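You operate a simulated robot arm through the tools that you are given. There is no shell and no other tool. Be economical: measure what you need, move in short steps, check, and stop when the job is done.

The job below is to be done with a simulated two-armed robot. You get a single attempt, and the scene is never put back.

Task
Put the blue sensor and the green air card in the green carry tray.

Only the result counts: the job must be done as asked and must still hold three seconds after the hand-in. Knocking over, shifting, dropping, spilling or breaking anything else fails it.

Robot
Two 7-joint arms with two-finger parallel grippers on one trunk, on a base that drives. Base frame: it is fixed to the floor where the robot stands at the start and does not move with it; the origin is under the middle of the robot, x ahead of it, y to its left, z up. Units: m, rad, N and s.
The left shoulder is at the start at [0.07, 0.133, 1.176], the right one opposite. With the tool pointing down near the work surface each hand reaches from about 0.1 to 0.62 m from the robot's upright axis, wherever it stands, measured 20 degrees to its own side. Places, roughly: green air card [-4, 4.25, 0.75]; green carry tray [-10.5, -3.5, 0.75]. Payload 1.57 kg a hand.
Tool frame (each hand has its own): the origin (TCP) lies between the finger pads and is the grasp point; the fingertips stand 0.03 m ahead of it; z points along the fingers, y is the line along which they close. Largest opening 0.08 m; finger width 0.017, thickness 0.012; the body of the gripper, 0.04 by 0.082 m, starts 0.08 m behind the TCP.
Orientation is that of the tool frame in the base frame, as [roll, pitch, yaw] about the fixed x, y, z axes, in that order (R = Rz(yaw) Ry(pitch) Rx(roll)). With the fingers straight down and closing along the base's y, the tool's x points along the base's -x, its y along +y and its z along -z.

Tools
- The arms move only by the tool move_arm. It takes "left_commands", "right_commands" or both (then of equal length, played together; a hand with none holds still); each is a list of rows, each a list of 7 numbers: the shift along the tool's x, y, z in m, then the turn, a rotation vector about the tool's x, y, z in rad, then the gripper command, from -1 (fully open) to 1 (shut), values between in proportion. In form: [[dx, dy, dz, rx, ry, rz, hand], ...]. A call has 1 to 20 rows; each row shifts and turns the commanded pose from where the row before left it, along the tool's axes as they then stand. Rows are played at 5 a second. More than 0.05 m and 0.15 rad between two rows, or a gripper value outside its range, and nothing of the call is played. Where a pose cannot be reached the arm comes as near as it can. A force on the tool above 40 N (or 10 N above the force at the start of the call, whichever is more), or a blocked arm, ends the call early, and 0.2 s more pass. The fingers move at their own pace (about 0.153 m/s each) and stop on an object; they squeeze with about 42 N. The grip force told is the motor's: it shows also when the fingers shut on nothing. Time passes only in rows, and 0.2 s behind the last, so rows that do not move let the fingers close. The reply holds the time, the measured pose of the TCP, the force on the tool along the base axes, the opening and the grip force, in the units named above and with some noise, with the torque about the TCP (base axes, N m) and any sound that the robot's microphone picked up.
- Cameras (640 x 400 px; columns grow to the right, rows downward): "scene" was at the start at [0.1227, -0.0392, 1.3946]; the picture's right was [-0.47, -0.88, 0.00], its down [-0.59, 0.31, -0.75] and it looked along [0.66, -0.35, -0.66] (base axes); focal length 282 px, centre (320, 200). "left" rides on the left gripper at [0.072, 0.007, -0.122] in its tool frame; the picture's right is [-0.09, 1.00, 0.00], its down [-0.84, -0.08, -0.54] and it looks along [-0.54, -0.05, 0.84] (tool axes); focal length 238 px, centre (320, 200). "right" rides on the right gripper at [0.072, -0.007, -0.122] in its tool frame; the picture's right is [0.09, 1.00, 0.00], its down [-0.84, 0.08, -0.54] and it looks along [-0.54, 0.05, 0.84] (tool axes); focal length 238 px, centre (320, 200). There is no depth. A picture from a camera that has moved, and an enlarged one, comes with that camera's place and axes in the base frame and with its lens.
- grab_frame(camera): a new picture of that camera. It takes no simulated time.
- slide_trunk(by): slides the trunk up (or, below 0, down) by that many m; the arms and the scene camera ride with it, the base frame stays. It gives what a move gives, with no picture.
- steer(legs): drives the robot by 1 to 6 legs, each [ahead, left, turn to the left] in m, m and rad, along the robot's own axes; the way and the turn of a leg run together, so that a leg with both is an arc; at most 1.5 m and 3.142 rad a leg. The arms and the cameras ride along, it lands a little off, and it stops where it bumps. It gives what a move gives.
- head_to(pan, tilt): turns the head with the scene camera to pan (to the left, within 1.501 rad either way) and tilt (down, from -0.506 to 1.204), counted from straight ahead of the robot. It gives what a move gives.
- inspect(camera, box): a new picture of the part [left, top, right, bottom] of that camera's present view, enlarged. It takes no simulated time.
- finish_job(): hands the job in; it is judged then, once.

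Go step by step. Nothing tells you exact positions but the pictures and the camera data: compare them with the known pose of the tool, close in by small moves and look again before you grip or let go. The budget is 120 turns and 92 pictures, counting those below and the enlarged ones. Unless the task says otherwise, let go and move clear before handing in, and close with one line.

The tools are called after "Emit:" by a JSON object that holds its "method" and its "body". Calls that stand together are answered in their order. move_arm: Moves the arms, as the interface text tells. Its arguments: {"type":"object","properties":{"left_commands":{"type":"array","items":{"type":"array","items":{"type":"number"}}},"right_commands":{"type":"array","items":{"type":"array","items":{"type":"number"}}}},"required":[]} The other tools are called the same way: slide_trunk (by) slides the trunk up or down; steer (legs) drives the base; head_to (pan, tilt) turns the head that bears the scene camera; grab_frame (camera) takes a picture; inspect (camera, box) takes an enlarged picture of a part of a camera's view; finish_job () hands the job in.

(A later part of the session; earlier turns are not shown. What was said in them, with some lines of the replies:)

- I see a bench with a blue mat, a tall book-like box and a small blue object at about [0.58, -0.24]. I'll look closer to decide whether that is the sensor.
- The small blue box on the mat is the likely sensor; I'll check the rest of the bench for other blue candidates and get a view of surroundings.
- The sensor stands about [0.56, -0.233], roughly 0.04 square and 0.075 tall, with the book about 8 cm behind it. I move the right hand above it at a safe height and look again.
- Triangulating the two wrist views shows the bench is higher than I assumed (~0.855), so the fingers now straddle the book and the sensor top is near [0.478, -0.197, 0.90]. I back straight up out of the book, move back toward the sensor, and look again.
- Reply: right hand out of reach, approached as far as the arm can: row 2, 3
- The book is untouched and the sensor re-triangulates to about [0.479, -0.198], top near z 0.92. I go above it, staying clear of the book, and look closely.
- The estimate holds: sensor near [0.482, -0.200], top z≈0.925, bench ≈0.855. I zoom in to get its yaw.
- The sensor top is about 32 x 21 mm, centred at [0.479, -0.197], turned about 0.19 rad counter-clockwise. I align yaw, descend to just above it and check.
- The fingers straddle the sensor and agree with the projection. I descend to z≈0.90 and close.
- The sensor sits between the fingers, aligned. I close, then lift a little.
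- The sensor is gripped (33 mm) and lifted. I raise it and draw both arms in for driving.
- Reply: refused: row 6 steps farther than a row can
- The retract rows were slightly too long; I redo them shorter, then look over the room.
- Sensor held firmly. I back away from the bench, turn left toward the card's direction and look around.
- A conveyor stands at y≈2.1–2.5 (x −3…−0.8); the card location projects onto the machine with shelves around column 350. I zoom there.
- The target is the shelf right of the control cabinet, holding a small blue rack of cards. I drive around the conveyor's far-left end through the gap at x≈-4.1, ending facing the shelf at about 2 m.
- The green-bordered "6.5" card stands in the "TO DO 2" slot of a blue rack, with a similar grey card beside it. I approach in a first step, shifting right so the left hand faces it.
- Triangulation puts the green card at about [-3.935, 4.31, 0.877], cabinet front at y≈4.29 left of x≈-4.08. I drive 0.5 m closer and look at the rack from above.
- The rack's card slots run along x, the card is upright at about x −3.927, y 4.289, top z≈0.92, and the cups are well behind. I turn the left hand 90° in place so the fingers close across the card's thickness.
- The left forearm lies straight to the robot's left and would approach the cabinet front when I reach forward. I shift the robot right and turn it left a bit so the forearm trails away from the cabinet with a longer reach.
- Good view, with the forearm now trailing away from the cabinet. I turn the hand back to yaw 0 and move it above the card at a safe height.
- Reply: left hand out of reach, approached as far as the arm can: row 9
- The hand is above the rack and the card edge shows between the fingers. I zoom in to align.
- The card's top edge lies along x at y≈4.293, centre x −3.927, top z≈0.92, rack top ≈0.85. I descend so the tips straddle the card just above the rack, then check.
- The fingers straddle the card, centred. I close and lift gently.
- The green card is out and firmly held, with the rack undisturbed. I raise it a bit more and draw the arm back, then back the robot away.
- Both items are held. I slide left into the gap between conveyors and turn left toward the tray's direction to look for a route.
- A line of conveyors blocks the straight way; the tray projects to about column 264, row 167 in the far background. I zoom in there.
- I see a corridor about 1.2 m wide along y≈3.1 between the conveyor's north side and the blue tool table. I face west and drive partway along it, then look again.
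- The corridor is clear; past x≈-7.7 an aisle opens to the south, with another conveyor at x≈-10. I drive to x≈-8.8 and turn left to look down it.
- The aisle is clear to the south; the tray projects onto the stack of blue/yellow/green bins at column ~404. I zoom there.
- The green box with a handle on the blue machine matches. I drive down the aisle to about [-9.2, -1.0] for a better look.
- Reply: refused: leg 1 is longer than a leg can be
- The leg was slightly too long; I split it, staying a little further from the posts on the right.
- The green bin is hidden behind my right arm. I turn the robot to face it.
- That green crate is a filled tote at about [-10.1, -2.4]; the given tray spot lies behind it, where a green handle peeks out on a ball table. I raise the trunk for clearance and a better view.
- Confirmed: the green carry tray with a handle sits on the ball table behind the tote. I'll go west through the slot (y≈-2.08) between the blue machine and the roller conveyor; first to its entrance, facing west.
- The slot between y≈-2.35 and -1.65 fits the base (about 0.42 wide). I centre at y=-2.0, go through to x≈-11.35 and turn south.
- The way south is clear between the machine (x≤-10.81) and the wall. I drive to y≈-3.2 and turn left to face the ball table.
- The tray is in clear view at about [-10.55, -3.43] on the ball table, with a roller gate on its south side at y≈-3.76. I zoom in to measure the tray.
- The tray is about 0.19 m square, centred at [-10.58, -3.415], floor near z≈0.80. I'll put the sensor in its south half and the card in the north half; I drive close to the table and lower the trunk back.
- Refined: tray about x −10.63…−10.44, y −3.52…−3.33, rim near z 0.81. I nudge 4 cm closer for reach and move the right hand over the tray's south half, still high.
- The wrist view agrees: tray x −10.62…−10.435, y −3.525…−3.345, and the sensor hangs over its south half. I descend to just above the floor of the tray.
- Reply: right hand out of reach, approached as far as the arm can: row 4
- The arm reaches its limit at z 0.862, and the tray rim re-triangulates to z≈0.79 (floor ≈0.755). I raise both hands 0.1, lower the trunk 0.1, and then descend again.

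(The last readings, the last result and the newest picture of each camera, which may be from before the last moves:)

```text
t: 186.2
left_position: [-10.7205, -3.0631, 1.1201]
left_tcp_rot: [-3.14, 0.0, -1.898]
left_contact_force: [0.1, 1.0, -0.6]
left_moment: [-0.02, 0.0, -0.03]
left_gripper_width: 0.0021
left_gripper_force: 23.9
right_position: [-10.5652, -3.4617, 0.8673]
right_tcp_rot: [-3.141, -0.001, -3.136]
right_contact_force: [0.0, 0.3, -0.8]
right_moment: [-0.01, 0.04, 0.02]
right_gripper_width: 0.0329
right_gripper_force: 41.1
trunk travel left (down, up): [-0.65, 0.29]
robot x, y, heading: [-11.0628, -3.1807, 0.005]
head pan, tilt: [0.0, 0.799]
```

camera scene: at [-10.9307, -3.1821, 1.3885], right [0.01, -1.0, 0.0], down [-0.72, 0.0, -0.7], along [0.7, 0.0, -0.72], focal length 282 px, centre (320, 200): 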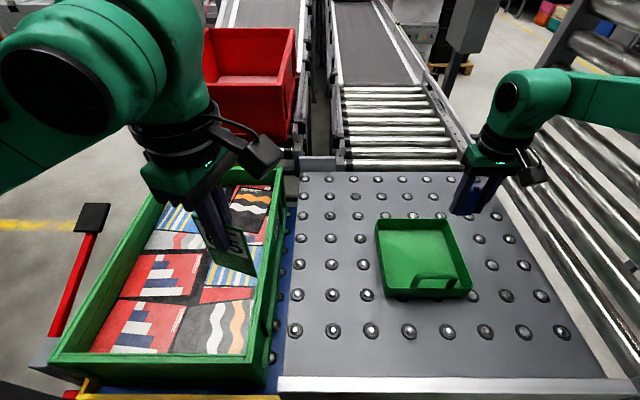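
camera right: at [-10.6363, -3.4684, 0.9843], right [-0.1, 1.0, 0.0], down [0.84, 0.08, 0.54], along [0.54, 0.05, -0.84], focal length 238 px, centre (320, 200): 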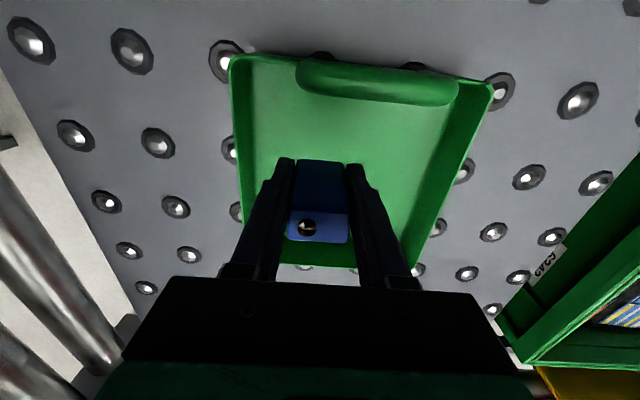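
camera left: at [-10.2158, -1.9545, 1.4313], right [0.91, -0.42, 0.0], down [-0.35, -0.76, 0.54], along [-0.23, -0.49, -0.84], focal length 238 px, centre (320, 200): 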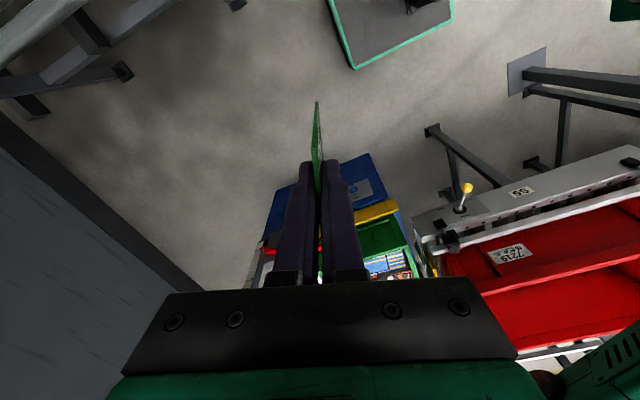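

Now I descend to ~0.815 with a small shift south, and check.

Emit:
{"method": "move_arm", "body": {"right_commands": [[-0.008, -0.007, 0.01, 0, 0, 0, 1], [0, 0, 0.02, 0, 0, 0, 1], [0, 0, 0.02, 0, 0, 0, 1], [0, 0, 0, 0, 0, 0, 1]]}}

Emit:
{"method": "grab_frame", "body": {"camera": "right"}}

Emit:
{"method": "inspect", "body": {"camera": "scene", "box": [350, 130, 530, 320]}}

```text
t: 187.2
left_position: [-10.72, -3.0626, 1.1214]
left_tcp_rot: [-3.139, -0.001, -1.898]
left_contact_force: [0.1, 0.6, -0.7]
left_moment: [-0.01, 0.0, -0.02]
left_gripper_width: 0.0018
left_gripper_force: 23.8
right_position: [-10.5582, -3.4676, 0.8183]
right_tcp_rot: [3.141, 0.001, -3.135]
right_contact_force: [0.1, 0.3, -0.9]
right_moment: [0.0, 0.02, -0.01]
right_gripper_width: 0.0329
right_gripper_force: 41.9
trunk travel left (down, up): [-0.65, 0.29]
robot x, y, heading: [-11.0636, -3.185, 0.004]
head pan, tilt: [0.0, 0.799]
```

```text
25 pictures are left
camera right: at [-10.6294, -3.4749, 0.9402], right [-0.1, 1.0, 0.0], down [0.84, 0.08, 0.54], along [0.54, 0.05, -0.84], focal length 238 px, centre (320, 200)
```

right: 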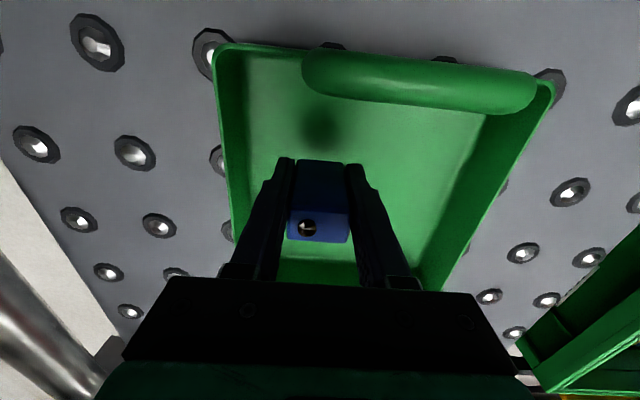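

```text
2.11 times, centred on (440, 225) of scene
camera zoom: at [-10.9311, -3.1821, 1.2885], right [0.01, -1.0, 0.0], down [-0.72, 0.0, -0.7], along [0.7, 0.0, -0.72], focal length 593 px, centre (67, 147)
```

zoom: 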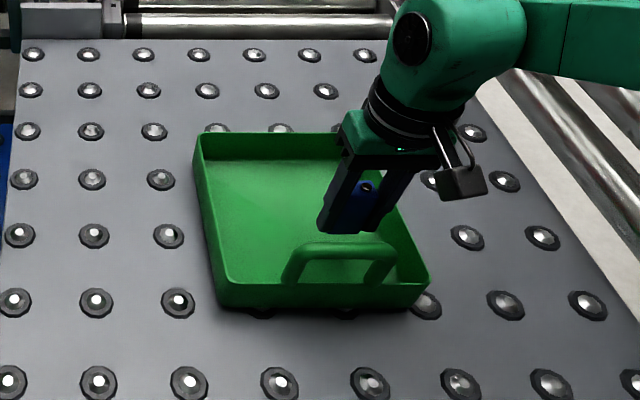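

Still free above the floor. I lower in small steps, watching force.

Emit:
{"method": "move_arm", "body": {"right_commands": [[0, 0, 0.006, 0, 0, 0, 1], [0, 0, 0.006, 0, 0, 0, 1], [0, 0, 0.005, 0, 0, 0, 1], [0, 0, 0, 0, 0, 0, 1]]}}

Emit:
{"method": "inspect", "body": {"camera": "scene", "box": [400, 160, 500, 250]}}

```text
t: 188.2
left_position: [-10.7197, -3.0627, 1.1213]
left_tcp_rot: [-3.14, -0.002, -1.899]
left_contact_force: [0.0, 0.1, -0.1]
left_moment: [-0.02, -0.01, -0.02]
left_gripper_width: 0.0021
left_gripper_force: 24.2
right_position: [-10.5568, -3.4683, 0.8]
right_tcp_rot: [3.142, -0.001, -3.137]
right_contact_force: [0.4, -0.3, -0.6]
right_moment: [0.0, -0.01, -0.01]
right_gripper_width: 0.0331
right_gripper_force: 41.3
trunk travel left (down, up): [-0.65, 0.29]
robot x, y, heading: [-11.0603, -3.1851, 0.005]
head pan, tilt: [0.0, 0.799]
```

```text
4.44 times, centred on (450, 205) of scene
camera zoom: at [-10.931, -3.1821, 1.2885], right [0.01, -1.0, 0.0], down [-0.72, 0.0, -0.7], along [0.7, 0.0, -0.72], focal length 1252 px, centre (-258, 178)
```

zoom: 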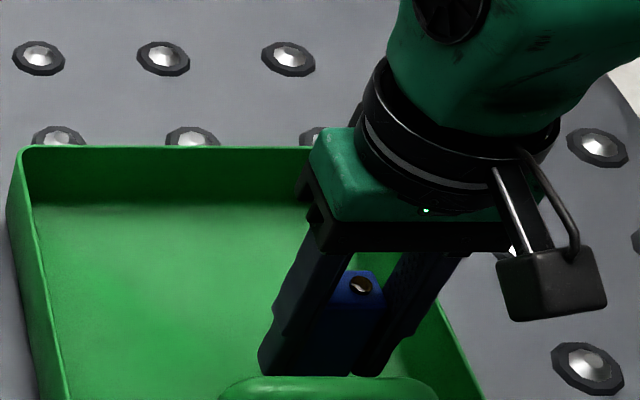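

No contact yet; a few more small steps.

Emit:
{"method": "move_arm", "body": {"right_commands": [[0, 0, 0.005, 0, 0, 0, 1], [0, 0, 0.005, 0, 0, 0, 1], [0, 0, 0.005, 0, 0, 0, 1]]}}

```text
t: 189.0
left_position: [-10.721, -3.063, 1.1199]
left_tcp_rot: [-3.14, 0.0, -1.898]
left_contact_force: [-0.8, -0.1, 0.3]
left_moment: [0.02, -0.02, -0.01]
left_gripper_width: 0.0019
left_gripper_force: 23.9
right_position: [-10.5577, -3.4683, 0.7843]
right_tcp_rot: [3.14, 0.002, -3.136]
right_contact_force: [0.2, -0.1, -0.7]
right_moment: [0.01, 0.01, -0.01]
right_gripper_width: 0.0329
right_gripper_force: 41.4
trunk travel left (down, up): [-0.65, 0.29]
robot x, y, heading: [-11.0607, -3.1832, 0.007]
head pan, tilt: [0.0, 0.799]
```

Emit:
{"method": "move_arm", "body": {"right_commands": [[0, 0, 0.004, 0, 0, 0, 1], [0, 0, 0.004, 0, 0, 0, 1], [0, 0, 0.004, 0, 0, 0, 1]]}}

Emit:
{"method": "grab_frame", "body": {"camera": "right"}}

```text
t: 189.8
left_position: [-10.7242, -3.061, 1.1233]
left_tcp_rot: [-3.136, 0.001, -1.899]
left_contact_force: [-0.3, -0.2, -1.3]
left_moment: [-0.01, -0.02, -0.01]
left_gripper_width: 0.0022
left_gripper_force: 23.5
right_position: [-10.5594, -3.4642, 0.7807]
right_tcp_rot: [-3.14, 0.013, -3.141]
right_contact_force: [1.8, -2.3, 33.9]
right_moment: [0.01, -0.1, 0.02]
right_gripper_width: 0.0331
right_gripper_force: 41.3
trunk travel left (down, up): [-0.65, 0.29]
robot x, y, heading: [-11.0608, -3.1863, 0.005]
head pan, tilt: [0.0, 0.799]
```

```text
22 pictures are left
camera right: at [-10.6335, -3.4708, 0.9022], right [-0.09, 1.0, 0.0], down [0.83, 0.08, 0.55], along [0.55, 0.05, -0.83], focal length 238 px, centre (320, 200)
```

right: 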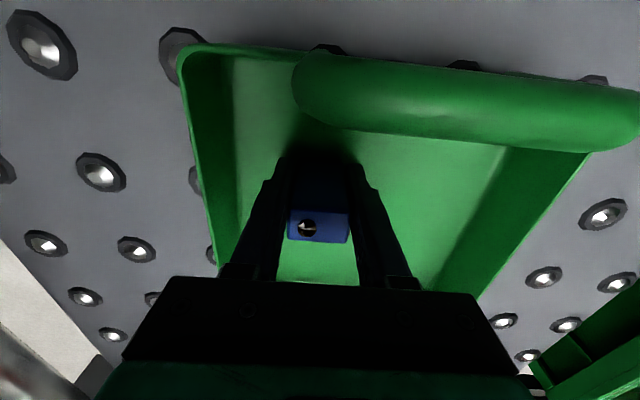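

Contact with the tray floor (34 N). I ease up 8 mm, then open the fingers partway to release.

Emit:
{"method": "move_arm", "body": {"right_commands": [[0, 0, -0.004, 0, 0, 0, 1], [0, 0, -0.004, 0, 0, 0, 1], [0, 0, 0, 0, 0, 0, 1]]}}

Emit:
{"method": "move_arm", "body": {"right_commands": [[0, 0, 0, 0, 0, 0, -0.1], [0, 0, 0, 0, 0, 0, -0.1], [0, 0, 0, 0, 0, 0, -0.1]]}}

Emit:
{"method": "grab_frame", "body": {"camera": "right"}}

```text
t: 190.6
left_position: [-10.7208, -3.0614, 1.1207]
left_tcp_rot: [-3.137, 0.0, -1.898]
left_contact_force: [-0.4, -0.6, 0.2]
left_moment: [-0.03, 0.0, -0.01]
left_gripper_width: 0.0023
left_gripper_force: 23.5
right_position: [-10.5593, -3.4674, 0.7821]
right_tcp_rot: [-3.14, -0.002, -3.137]
right_contact_force: [-0.8, 0.2, 6.9]
right_moment: [0.04, -0.09, 0.01]
right_gripper_width: 0.0331
right_gripper_force: 41.1
trunk travel left (down, up): [-0.65, 0.29]
robot x, y, heading: [-11.0652, -3.1879, 0.009]
head pan, tilt: [0.0, 0.799]
```

```text
t: 191.4
left_position: [-10.7201, -3.063, 1.121]
left_tcp_rot: [-3.141, 0.001, -1.898]
left_contact_force: [-0.4, -0.1, -0.4]
left_moment: [-0.01, -0.01, -0.01]
left_gripper_width: 0.0021
left_gripper_force: 24.1
right_position: [-10.5586, -3.4678, 0.7812]
right_tcp_rot: [-3.14, 0.0, -3.136]
right_contact_force: [0.1, 0.2, 0.2]
right_moment: [0.0, -0.03, 0.0]
right_gripper_width: 0.0439
right_gripper_force: 0.1
trunk travel left (down, up): [-0.65, 0.29]
robot x, y, heading: [-11.0613, -3.1826, 0.003]
head pan, tilt: [0.0, 0.799]
```

```text
21 pictures are left
camera right: at [-10.6293, -3.4749, 0.9038], right [-0.1, 1.0, 0.0], down [0.84, 0.08, 0.54], along [0.54, 0.05, -0.84], focal length 238 px, centre (320, 200)
```

right: 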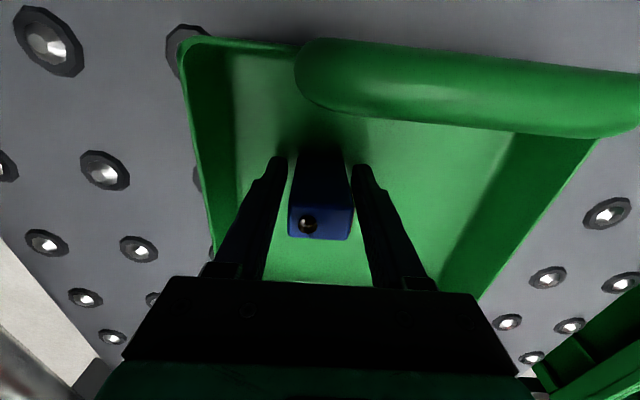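

The sensor stands free in the tray. I lift the right hand straight up, then draw it back.

Emit:
{"method": "move_arm", "body": {"right_commands": [[0, 0, -0.02, 0, 0, 0, -0.1], [0, 0, -0.03, 0, 0, 0, -0.1], [0, 0, -0.04, 0, 0, 0, -0.1], [0, 0, -0.04, 0, 0, 0, -0.1], [0, 0, -0.04, 0, 0, 0, -0.1], [0, 0, -0.04, 0, 0, 0, -0.1], [0, 0, -0.04, 0, 0, 0, -0.1], [0.04, 0, -0.02, 0, 0, 0, -0.1], [0.045, 0, 0, 0, 0, 0, -0.1], [0.045, 0, 0, 0, 0, 0, -0.1], [0.045, 0, 0, 0, 0, 0, -0.1]]}}

Emit:
{"method": "grab_frame", "body": {"camera": "scene"}}

```text
t: 193.8
left_position: [-10.7218, -3.0632, 1.1206]
left_tcp_rot: [-3.139, 0.001, -1.9]
left_contact_force: [0.0, -0.4, -0.9]
left_moment: [0.04, -0.03, 0.01]
left_gripper_width: 0.0019
left_gripper_force: 23.4
right_position: [-10.7338, -3.4698, 1.052]
right_tcp_rot: [3.138, 0.0, -3.136]
right_contact_force: [-0.1, -0.6, 1.0]
right_moment: [-0.03, -0.04, 0.01]
right_gripper_width: 0.0441
right_gripper_force: 0.1
trunk travel left (down, up): [-0.65, 0.29]
robot x, y, heading: [-11.0596, -3.184, 0.006]
head pan, tilt: [0.0, 0.799]
```

```text
20 pictures are left
camera scene: at [-10.9333, -3.1829, 1.2888], right [0.01, -1.0, 0.0], down [-0.72, 0.0, -0.7], along [0.7, 0.0, -0.72], focal length 282 px, centre (320, 200)
```

scene: 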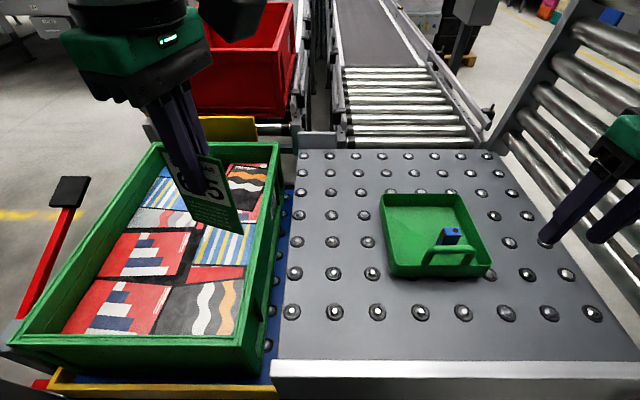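

The sensor stands in the tray. The left hand needs the robot further south, so I first fold the right arm back (away from the roller gate) and turn the left hand so the card lies along x.

Emit:
{"method": "move_arm", "body": {"right_commands": [[0.03, 0.005, 0, 0, 0, 0, -0.1], [0.03, 0.005, 0, 0, 0, 0, -0.1], [0.03, 0.005, 0, 0, 0, 0, -0.1], [0.03, 0.005, 0, 0, 0, 0, -0.1], [0.02, 0.005, 0, 0, 0, 0, -0.1], [0, 0, 0, 0, 0, 0, -0.1], [0, 0, 0, 0, 0, 0, -0.1], [0, 0, 0, 0, 0, 0, -0.1], [0, 0, 0, 0, 0, 0, -0.1], [0, 0, 0, 0, 0, 0, -0.1]], "left_commands": [[0, 0, 0, 0, 0, 0.138, 1], [0, 0, 0, 0, 0, 0.138, 1], [0, 0, 0, 0, 0, 0.138, 1], [0, 0, 0, 0, 0, 0.138, 1], [0, 0, 0, 0, 0, 0.138, 1], [0, 0, 0, 0, 0, 0.138, 1], [0, 0, 0, 0, 0, 0.138, 1], [0, 0, 0, 0, 0, 0.138, 1], [0, 0, 0, 0, 0, 0.138, 1], [0, 0, 0, 0, 0, 0, 1]]}}

Emit:
{"method": "head_to", "body": {"pan": -0.7, "tilt": 0.5}}

Emit:
{"method": "grab_frame", "body": {"camera": "scene"}}

```text
t: 196.0
left_position: [-10.7204, -3.064, 1.1214]
left_tcp_rot: [-3.141, 0.001, 3.139]
left_contact_force: [-0.9, -0.7, 0.7]
left_moment: [0.01, 0.0, 0.01]
left_gripper_width: 0.0018
left_gripper_force: 23.7
right_position: [-10.8734, -3.4456, 1.0513]
right_tcp_rot: [-3.142, -0.001, -3.136]
right_contact_force: [0.2, -0.9, 0.0]
right_moment: [-0.02, -0.03, 0.01]
right_gripper_width: 0.0441
right_gripper_force: 0.1
trunk travel left (down, up): [-0.65, 0.29]
robot x, y, heading: [-11.0594, -3.1809, 0.004]
head pan, tilt: [0.0, 0.799]
```

```text
t: 197.1
left_position: [-10.7199, -3.0618, 1.1199]
left_tcp_rot: [3.141, 0.001, 3.141]
left_contact_force: [0.5, -0.3, -0.6]
left_moment: [-0.03, 0.0, 0.02]
left_gripper_width: 0.0017
left_gripper_force: 23.9
right_position: [-10.8734, -3.4443, 1.0524]
right_tcp_rot: [3.141, 0.0, -3.136]
right_contact_force: [0.3, -0.8, 0.0]
right_moment: [-0.03, -0.01, -0.01]
right_gripper_width: 0.0439
right_gripper_force: 0.1
trunk travel left (down, up): [-0.65, 0.29]
robot x, y, heading: [-11.0597, -3.1813, 0.008]
head pan, tilt: [-0.7, 0.499]
```

```text
19 pictures are left
camera scene: at [-10.9419, -3.2406, 1.3145], right [-0.64, -0.77, 0.0], down [-0.37, 0.31, -0.88], along [0.67, -0.56, -0.48], focal length 282 px, centre (320, 200)
```

scene: 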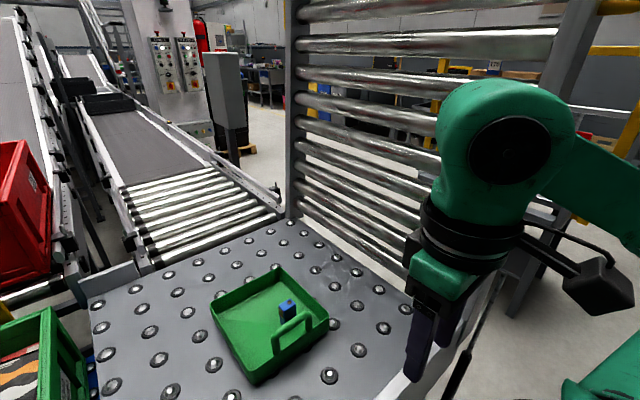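

The right elbow would come close to the gate post if I strafed fully, so instead I back off slightly, sidestep a little and turn right by 0.5 rad, which brings the left hand over the tray and swings the right arm away from the gate.

Emit:
{"method": "steer", "body": {"legs": [[-0.06, 0, 0], [0, 0, -0.3], [0, 0, -0.2]]}}

Emit:
{"method": "head_to", "body": {"pan": 0.3, "tilt": 0.8}}

Emit:
{"method": "grab_frame", "body": {"camera": "scene"}}

```text
t: 199.8
left_position: [-10.7633, -3.2407, 1.1205]
left_tcp_rot: [3.141, 0.001, 2.641]
left_contact_force: [0.3, -0.5, -0.7]
left_moment: [0.03, -0.04, -0.01]
left_gripper_width: 0.0019
left_gripper_force: 23.6
right_position: [-11.0807, -3.5046, 1.0527]
right_tcp_rot: [3.141, 0.001, 2.649]
right_contact_force: [0.4, -1.1, 0.2]
right_moment: [0.0, 0.01, -0.01]
right_gripper_width: 0.0441
right_gripper_force: 0.2
trunk travel left (down, up): [-0.65, 0.29]
robot x, y, heading: [-11.1231, -3.1845, -0.498]
head pan, tilt: [-0.7, 0.499]
```

```text
t: 201.1
left_position: [-10.7646, -3.241, 1.1203]
left_tcp_rot: [-3.141, 0.001, 2.642]
left_contact_force: [0.4, 0.0, -0.2]
left_moment: [0.03, 0.01, -0.03]
left_gripper_width: 0.0019
left_gripper_force: 23.2
right_position: [-11.0821, -3.5034, 1.0522]
right_tcp_rot: [-3.141, 0.0, 2.649]
right_contact_force: [-1.0, 0.6, 0.3]
right_moment: [0.0, 0.03, 0.0]
right_gripper_width: 0.0439
right_gripper_force: 0.1
trunk travel left (down, up): [-0.65, 0.29]
robot x, y, heading: [-11.1221, -3.1847, -0.489]
head pan, tilt: [0.3, 0.799]
```

```text
18 pictures are left
camera scene: at [-10.9991, -3.2224, 1.2885], right [-0.19, -0.98, 0.0], down [-0.7, 0.14, -0.7], along [0.68, -0.13, -0.72], focal length 282 px, centre (320, 200)
```

scene: 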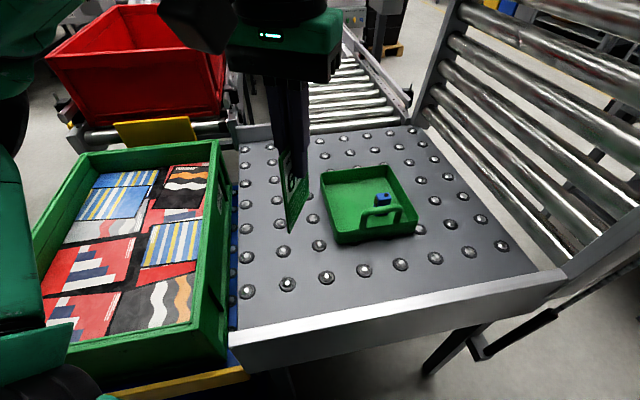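

The geometry is good. I sidestep 0.1 m south, then turn the card parallel to x and bring it over the tray's north half at a safe height.

Emit:
{"method": "steer", "body": {"legs": [[0.047, -0.088, 0]]}}

Emit:
{"method": "move_arm", "body": {"left_commands": [[0, 0, 0, 0, 0, -0.125, 1], [0, 0, 0, 0, 0, -0.125, 1], [0, 0, 0, 0, 0, -0.125, 1], [0, 0, 0, 0, 0, -0.12, 1], [0, 0, 0, 0, 0, 0, 1]]}}

Emit:
{"method": "grab_frame", "body": {"camera": "scene"}}

```text
t: 202.2
left_position: [-10.7643, -3.3394, 1.1211]
left_tcp_rot: [-3.139, 0.002, 2.643]
left_contact_force: [-0.6, -0.2, -0.1]
left_moment: [0.03, 0.0, 0.01]
left_gripper_width: 0.0018
left_gripper_force: 24.0
right_position: [-11.0826, -3.6022, 1.0529]
right_tcp_rot: [-3.139, -0.001, 2.649]
right_contact_force: [0.5, -1.3, 0.0]
right_moment: [0.0, 0.01, -0.01]
right_gripper_width: 0.0444
right_gripper_force: 0.1
trunk travel left (down, up): [-0.65, 0.29]
robot x, y, heading: [-11.1236, -3.2848, -0.497]
head pan, tilt: [0.3, 0.799]
```

```text
t: 203.4
left_position: [-10.7649, -3.3414, 1.1202]
left_tcp_rot: [3.141, 0.003, 3.14]
left_contact_force: [-0.3, 0.8, -0.1]
left_moment: [0.0, -0.03, -0.01]
left_gripper_width: 0.0025
left_gripper_force: 23.8
right_position: [-11.0818, -3.6033, 1.0518]
right_tcp_rot: [3.141, 0.0, 2.648]
right_contact_force: [1.0, 0.4, 0.0]
right_moment: [0.04, 0.01, 0.0]
right_gripper_width: 0.0441
right_gripper_force: 0.2
trunk travel left (down, up): [-0.65, 0.29]
robot x, y, heading: [-11.1235, -3.2816, -0.493]
head pan, tilt: [0.3, 0.799]
```

```text
17 pictures are left
camera scene: at [-10.9995, -3.3221, 1.2885], right [-0.19, -0.98, 0.0], down [-0.7, 0.14, -0.7], along [0.68, -0.13, -0.72], focal length 282 px, centre (320, 200)
```

scene: 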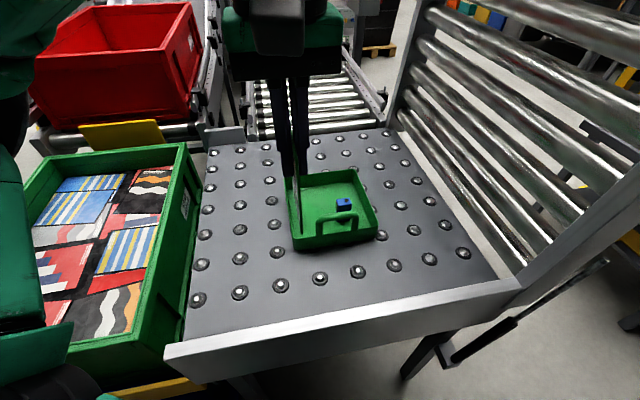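

Nothing moved; sensor still at [-10.563, -3.465]. I bring the card over [-10.555, -3.385] and check from the wrist.

Emit:
{"method": "move_arm", "body": {"left_commands": [[-0.042, -0.009, 0, 0, 0, 0, 1], [-0.042, -0.009, 0, 0, 0, 0, 1], [-0.042, -0.009, 0, 0, 0, 0, 1], [-0.042, -0.009, 0, 0, 0, 0, 1], [-0.042, -0.009, 0, 0, 0, 0, 1], [0, 0, 0.04, 0, 0, 0, 1], [0, 0, 0.04, 0, 0, 0, 1], [0, 0, 0.04, 0, 0, 0, 1], [0, 0, 0, 0, 0, 0, 1]]}}

Emit:
{"method": "grab_frame", "body": {"camera": "left"}}

Emit:
{"method": "inspect", "body": {"camera": "scene", "box": [230, 100, 430, 280]}}

```text
t: 205.4
left_position: [-10.5563, -3.3855, 1.001]
left_tcp_rot: [-3.141, 0.001, 3.138]
left_contact_force: [0.2, -0.1, -0.4]
left_moment: [0.0, -0.03, 0.02]
left_gripper_width: 0.0022
left_gripper_force: 23.4
right_position: [-11.0823, -3.6025, 1.0529]
right_tcp_rot: [3.141, 0.0, 2.649]
right_contact_force: [0.2, -0.6, 0.4]
right_moment: [-0.05, -0.04, -0.01]
right_gripper_width: 0.0438
right_gripper_force: 0.1
trunk travel left (down, up): [-0.65, 0.29]
robot x, y, heading: [-11.1193, -3.2823, -0.494]
head pan, tilt: [0.3, 0.799]
```

```text
16 pictures are left
camera left: at [-10.6284, -3.3784, 1.121], right [0.09, 1.0, 0.0], down [0.84, -0.08, 0.54], along [0.54, -0.05, -0.84], focal length 238 px, centre (320, 200)
```

left: 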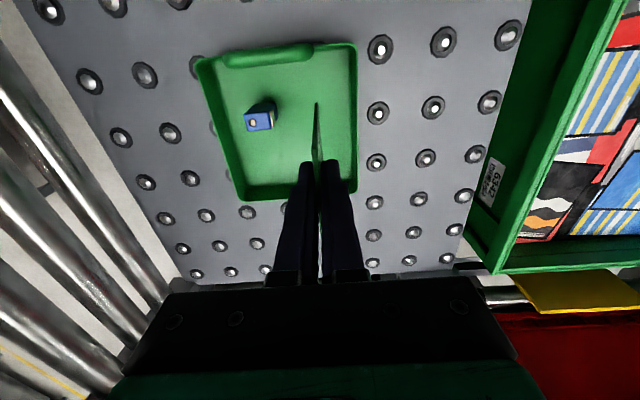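

```text
2.22 times, centred on (330, 190) of scene
camera zoom: at [-10.9999, -3.3215, 1.2886], right [-0.19, -0.98, 0.0], down [-0.7, 0.14, -0.7], along [0.68, -0.13, -0.72], focal length 626 px, centre (298, 222)
```

zoom: 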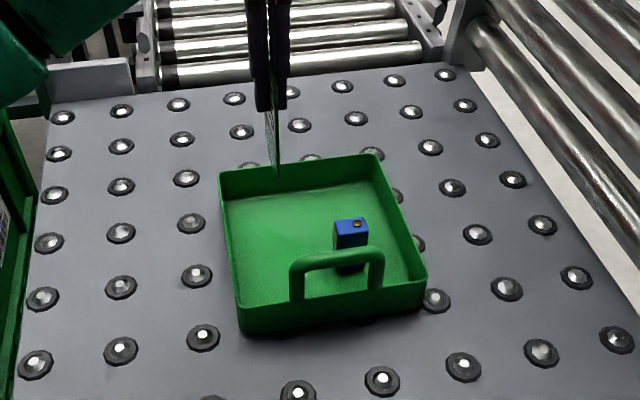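

Well placed. I tilt the card so its top leans north (so it falls away from the sensor), then descend partway and check.

Emit:
{"method": "move_arm", "body": {"left_commands": [[0, 0.003, 0, 0.117, 0, 0, 1], [0, 0.003, 0, 0.117, 0, 0, 1], [0, 0, 0, 0.116, 0, 0, 1], [0, 0.0137, 0.0376, 0, 0, 0, 1], [0, 0.0137, 0.0376, 0, 0, 0, 1], [0, 0.0103, 0.0282, 0, 0, 0, 1], [0, 0, 0, 0, 0, 0, 1]]}}

Emit:
{"method": "grab_frame", "body": {"camera": "left"}}

Emit:
{"method": "inspect", "body": {"camera": "scene", "box": [230, 100, 430, 280]}}

```text
t: 207.0
left_position: [-10.5554, -3.3799, 0.8902]
left_tcp_rot: [-2.791, 0.001, 3.138]
left_contact_force: [-0.2, -0.4, -0.2]
left_moment: [0.03, -0.01, 0.03]
left_gripper_width: 0.0022
left_gripper_force: 23.3
right_position: [-11.0817, -3.6038, 1.0516]
right_tcp_rot: [3.141, 0.001, 2.649]
right_contact_force: [-0.1, 0.5, -0.2]
right_moment: [0.0, 0.03, 0.03]
right_gripper_width: 0.0443
right_gripper_force: 0.1
trunk travel left (down, up): [-0.65, 0.29]
robot x, y, heading: [-11.1203, -3.2841, -0.491]
head pan, tilt: [0.3, 0.799]
```

```text
14 pictures are left
camera left: at [-10.6278, -3.3333, 1.0013], right [0.1, 0.93, -0.34], down [0.84, 0.11, 0.54], along [0.54, -0.34, -0.77], focal length 238 px, centre (320, 200)
```

left: 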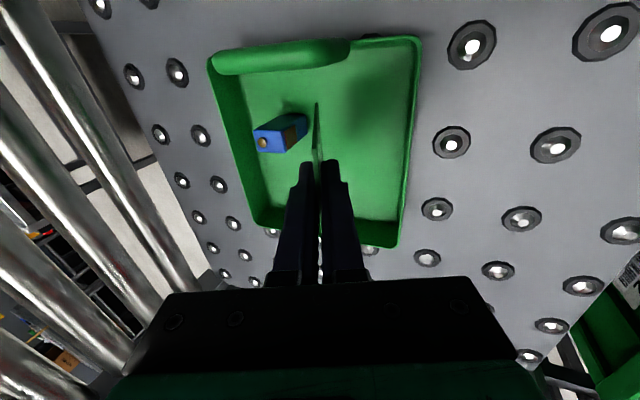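

```text
2.22 times, centred on (330, 190) of scene
camera zoom: at [-10.9996, -3.322, 1.2885], right [-0.19, -0.98, 0.0], down [-0.7, 0.14, -0.7], along [0.68, -0.13, -0.72], focal length 626 px, centre (298, 222)
```

zoom: 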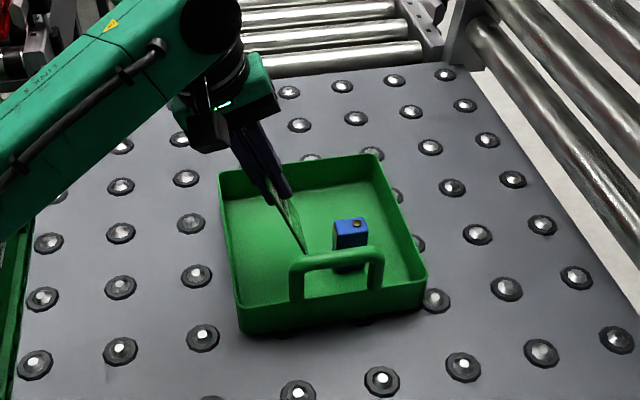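

Clear of sensor and handle. I lower a further 5 cm.

Emit:
{"method": "move_arm", "body": {"left_commands": [[0, 0.0069, 0.0188, 0, 0, 0, 1], [0, 0.0069, 0.0188, 0, 0, 0, 1], [0, 0.0034, 0.0094, 0, 0, 0, 1], [0, 0, 0, 0, 0, 0, 1]]}}

Emit:
{"method": "move_arm", "body": {"left_commands": [[0, 0.0017, 0.0047, 0, 0, 0, 1], [0, 0.0017, 0.0047, 0, 0, 0, 1]]}}

Emit:
{"method": "grab_frame", "body": {"camera": "left"}}

Emit:
{"method": "inspect", "body": {"camera": "scene", "box": [230, 100, 430, 280]}}

```text
t: 208.0
left_position: [-10.5549, -3.3813, 0.8405]
left_tcp_rot: [-2.79, 0.001, 3.138]
left_contact_force: [0.9, -0.2, -0.1]
left_moment: [-0.02, 0.0, 0.01]
left_gripper_width: 0.002
left_gripper_force: 23.5
right_position: [-11.082, -3.6032, 1.0523]
right_tcp_rot: [3.14, 0.0, 2.65]
right_contact_force: [0.3, 0.4, -0.3]
right_moment: [-0.02, 0.06, -0.02]
right_gripper_width: 0.044
right_gripper_force: 0.1
trunk travel left (down, up): [-0.65, 0.29]
robot x, y, heading: [-11.1217, -3.2823, -0.499]
head pan, tilt: [0.3, 0.799]
```

```text
t: 208.6
left_position: [-10.5562, -3.3804, 0.8348]
left_tcp_rot: [-2.785, 0.008, 3.138]
left_contact_force: [0.5, 0.3, 16.8]
left_moment: [-0.46, 0.15, 0.01]
left_gripper_width: 0.0022
left_gripper_force: 23.6
right_position: [-11.0845, -3.6024, 1.0527]
right_tcp_rot: [3.14, 0.004, 2.649]
right_contact_force: [0.7, -0.1, 0.1]
right_moment: [-0.01, 0.0, -0.04]
right_gripper_width: 0.044
right_gripper_force: 0.0
trunk travel left (down, up): [-0.65, 0.29]
robot x, y, heading: [-11.1232, -3.2805, -0.493]
head pan, tilt: [0.3, 0.799]
```

```text
12 pictures are left
camera left: at [-10.6292, -3.3322, 0.9446], right [0.1, 0.93, -0.35], down [0.83, 0.11, 0.54], along [0.54, -0.34, -0.77], focal length 238 px, centre (320, 200)
```

left: 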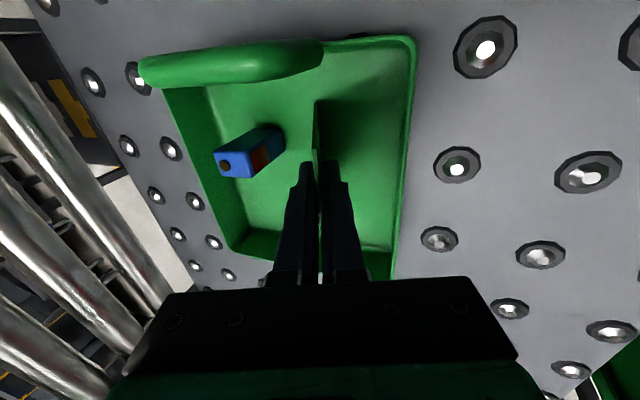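

```text
2.22 times, centred on (330, 190) of scene
camera zoom: at [-11.0029, -3.3209, 1.2893], right [-0.19, -0.98, 0.0], down [-0.7, 0.14, -0.7], along [0.69, -0.13, -0.71], focal length 626 px, centre (298, 222)
```

zoom: 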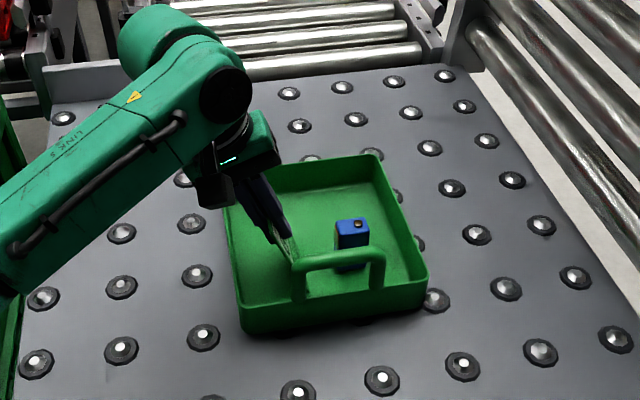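

The card's foot touches the tray floor. I ease up slightly, open the fingers modestly and withdraw along the finger axis.

Emit:
{"method": "move_arm", "body": {"left_commands": [[0, -0.001, -0.003, 0, 0, 0, 1], [0, 0, 0, 0, 0, 0, 0.3], [0, 0, 0, 0, 0, 0, 0.3], [0, 0, -0.02, 0, 0, 0, 0.3], [0, 0, -0.03, 0, 0, 0, 0.3], [0, 0, -0.03, 0, 0, 0, 0.3], [0, 0, -0.03, 0, 0, 0, 0.3], [0, 0, -0.03, 0, 0, 0, 0.3], [0, 0, 0, 0, 0, 0, 0.3]]}}

Emit:
{"method": "grab_frame", "body": {"camera": "left"}}

Emit:
{"method": "inspect", "body": {"camera": "scene", "box": [230, 100, 430, 280]}}

```text
t: 210.6
left_position: [-10.5545, -3.3336, 0.965]
left_tcp_rot: [-2.79, 0.0, 3.137]
left_contact_force: [-0.5, -0.4, 0.1]
left_moment: [0.0, -0.02, -0.01]
left_gripper_width: 0.0279
left_gripper_force: 0.0
right_position: [-11.0817, -3.604, 1.0536]
right_tcp_rot: [-3.141, 0.0, 2.65]
right_contact_force: [0.8, -0.2, -0.1]
right_moment: [0.01, 0.03, -0.03]
right_gripper_width: 0.0441
right_gripper_force: 0.0
trunk travel left (down, up): [-0.65, 0.29]
robot x, y, heading: [-11.1183, -3.2829, -0.495]
head pan, tilt: [0.3, 0.799]
```

```text
10 pictures are left
camera left: at [-10.6263, -3.2847, 1.0766], right [0.1, 0.93, -0.34], down [0.84, 0.11, 0.54], along [0.54, -0.34, -0.77], focal length 238 px, centre (320, 200)
```

left: 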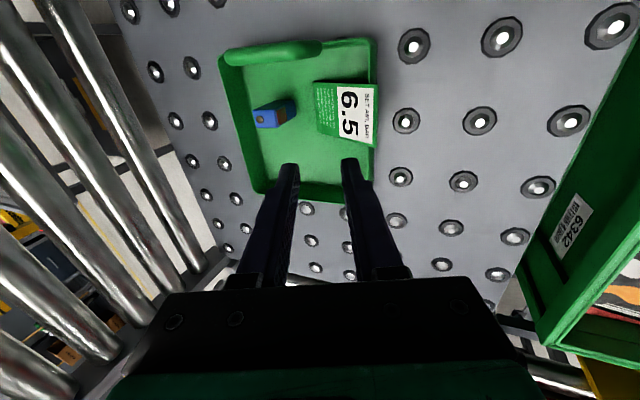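

```text
2.22 times, centred on (330, 190) of scene
camera zoom: at [-10.9992, -3.322, 1.2885], right [-0.19, -0.98, 0.0], down [-0.7, 0.14, -0.7], along [0.68, -0.13, -0.72], focal length 626 px, centre (298, 222)
```

zoom: 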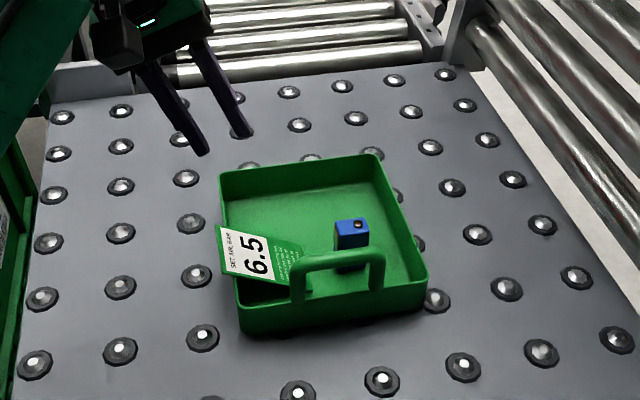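

Both items are in the tray: the sensor upright, the card with its foot on the floor leaning on the north wall. I raise the left hand clear and draw it back.

Emit:
{"method": "move_arm", "body": {"left_commands": [[0, -0.0137, -0.0376, 0, 0, 0, 0.3], [0, -0.0137, -0.0376, 0, 0, 0, 0.3], [0, -0.0137, -0.0376, 0, 0, 0, 0.3], [0.04, 0, 0, -0.117, 0, 0, 0.3], [0.04, 0, 0, -0.117, 0, 0, 0.3], [0.04, 0, 0, -0.116, 0, 0, 0.3], [0.04, 0, 0, 0, 0, 0, 0.3], [0, 0, 0, 0, 0, 0, 0.3]]}}

Emit:
{"method": "grab_frame", "body": {"camera": "scene"}}

Emit:
{"method": "inspect", "body": {"camera": "scene", "box": [270, 140, 400, 260]}}

```text
t: 212.4
left_position: [-10.7141, -3.3325, 1.0847]
left_tcp_rot: [3.141, -0.001, 3.137]
left_contact_force: [0.1, 0.4, -0.2]
left_moment: [0.04, -0.04, 0.0]
left_gripper_width: 0.0279
left_gripper_force: 0.1
right_position: [-11.0815, -3.603, 1.0522]
right_tcp_rot: [-3.141, 0.001, 2.649]
right_contact_force: [-0.3, 0.1, -0.3]
right_moment: [-0.02, -0.02, -0.01]
right_gripper_width: 0.0438
right_gripper_force: 0.0
trunk travel left (down, up): [-0.65, 0.29]
robot x, y, heading: [-11.125, -3.2838, -0.489]
head pan, tilt: [0.3, 0.799]
```

```text
8 pictures are left
camera scene: at [-10.9988, -3.3221, 1.2884], right [-0.19, -0.98, 0.0], down [-0.7, 0.14, -0.7], along [0.68, -0.13, -0.72], focal length 282 px, centre (320, 200)
```

scene: 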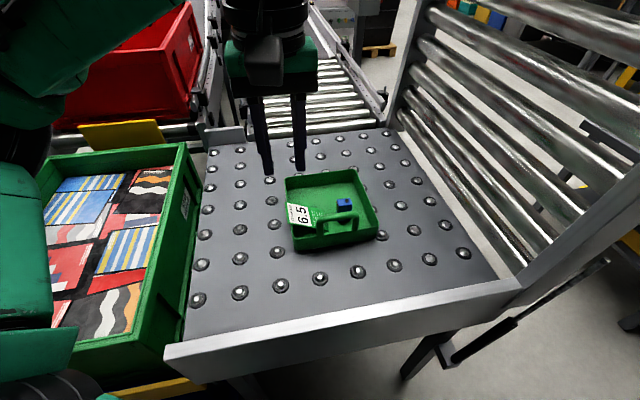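

```text
3.33 times, centred on (335, 200) of scene
camera zoom: at [-10.9988, -3.3221, 1.2884], right [-0.19, -0.98, 0.0], down [-0.7, 0.14, -0.7], along [0.68, -0.13, -0.72], focal length 939 px, centre (270, 200)
```

zoom: 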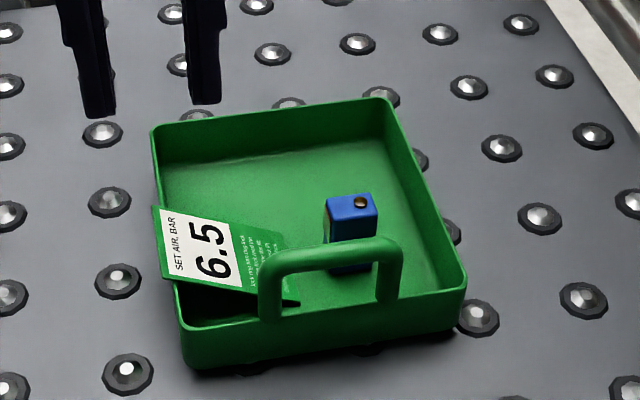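

Both items rest stably in the tray, the card's foot inside and leaning on the wall, and both hands are clear. I hand the job in.

Emit:
{"method": "finish_job", "body": {}}

```text
The job is handed in.
```

The blue sensor and the green air card are both in the green carry tray. The sensor stands upright; the card's foot is on the tray floor and it leans on the north wall, with its top about 2 cm past the rim.
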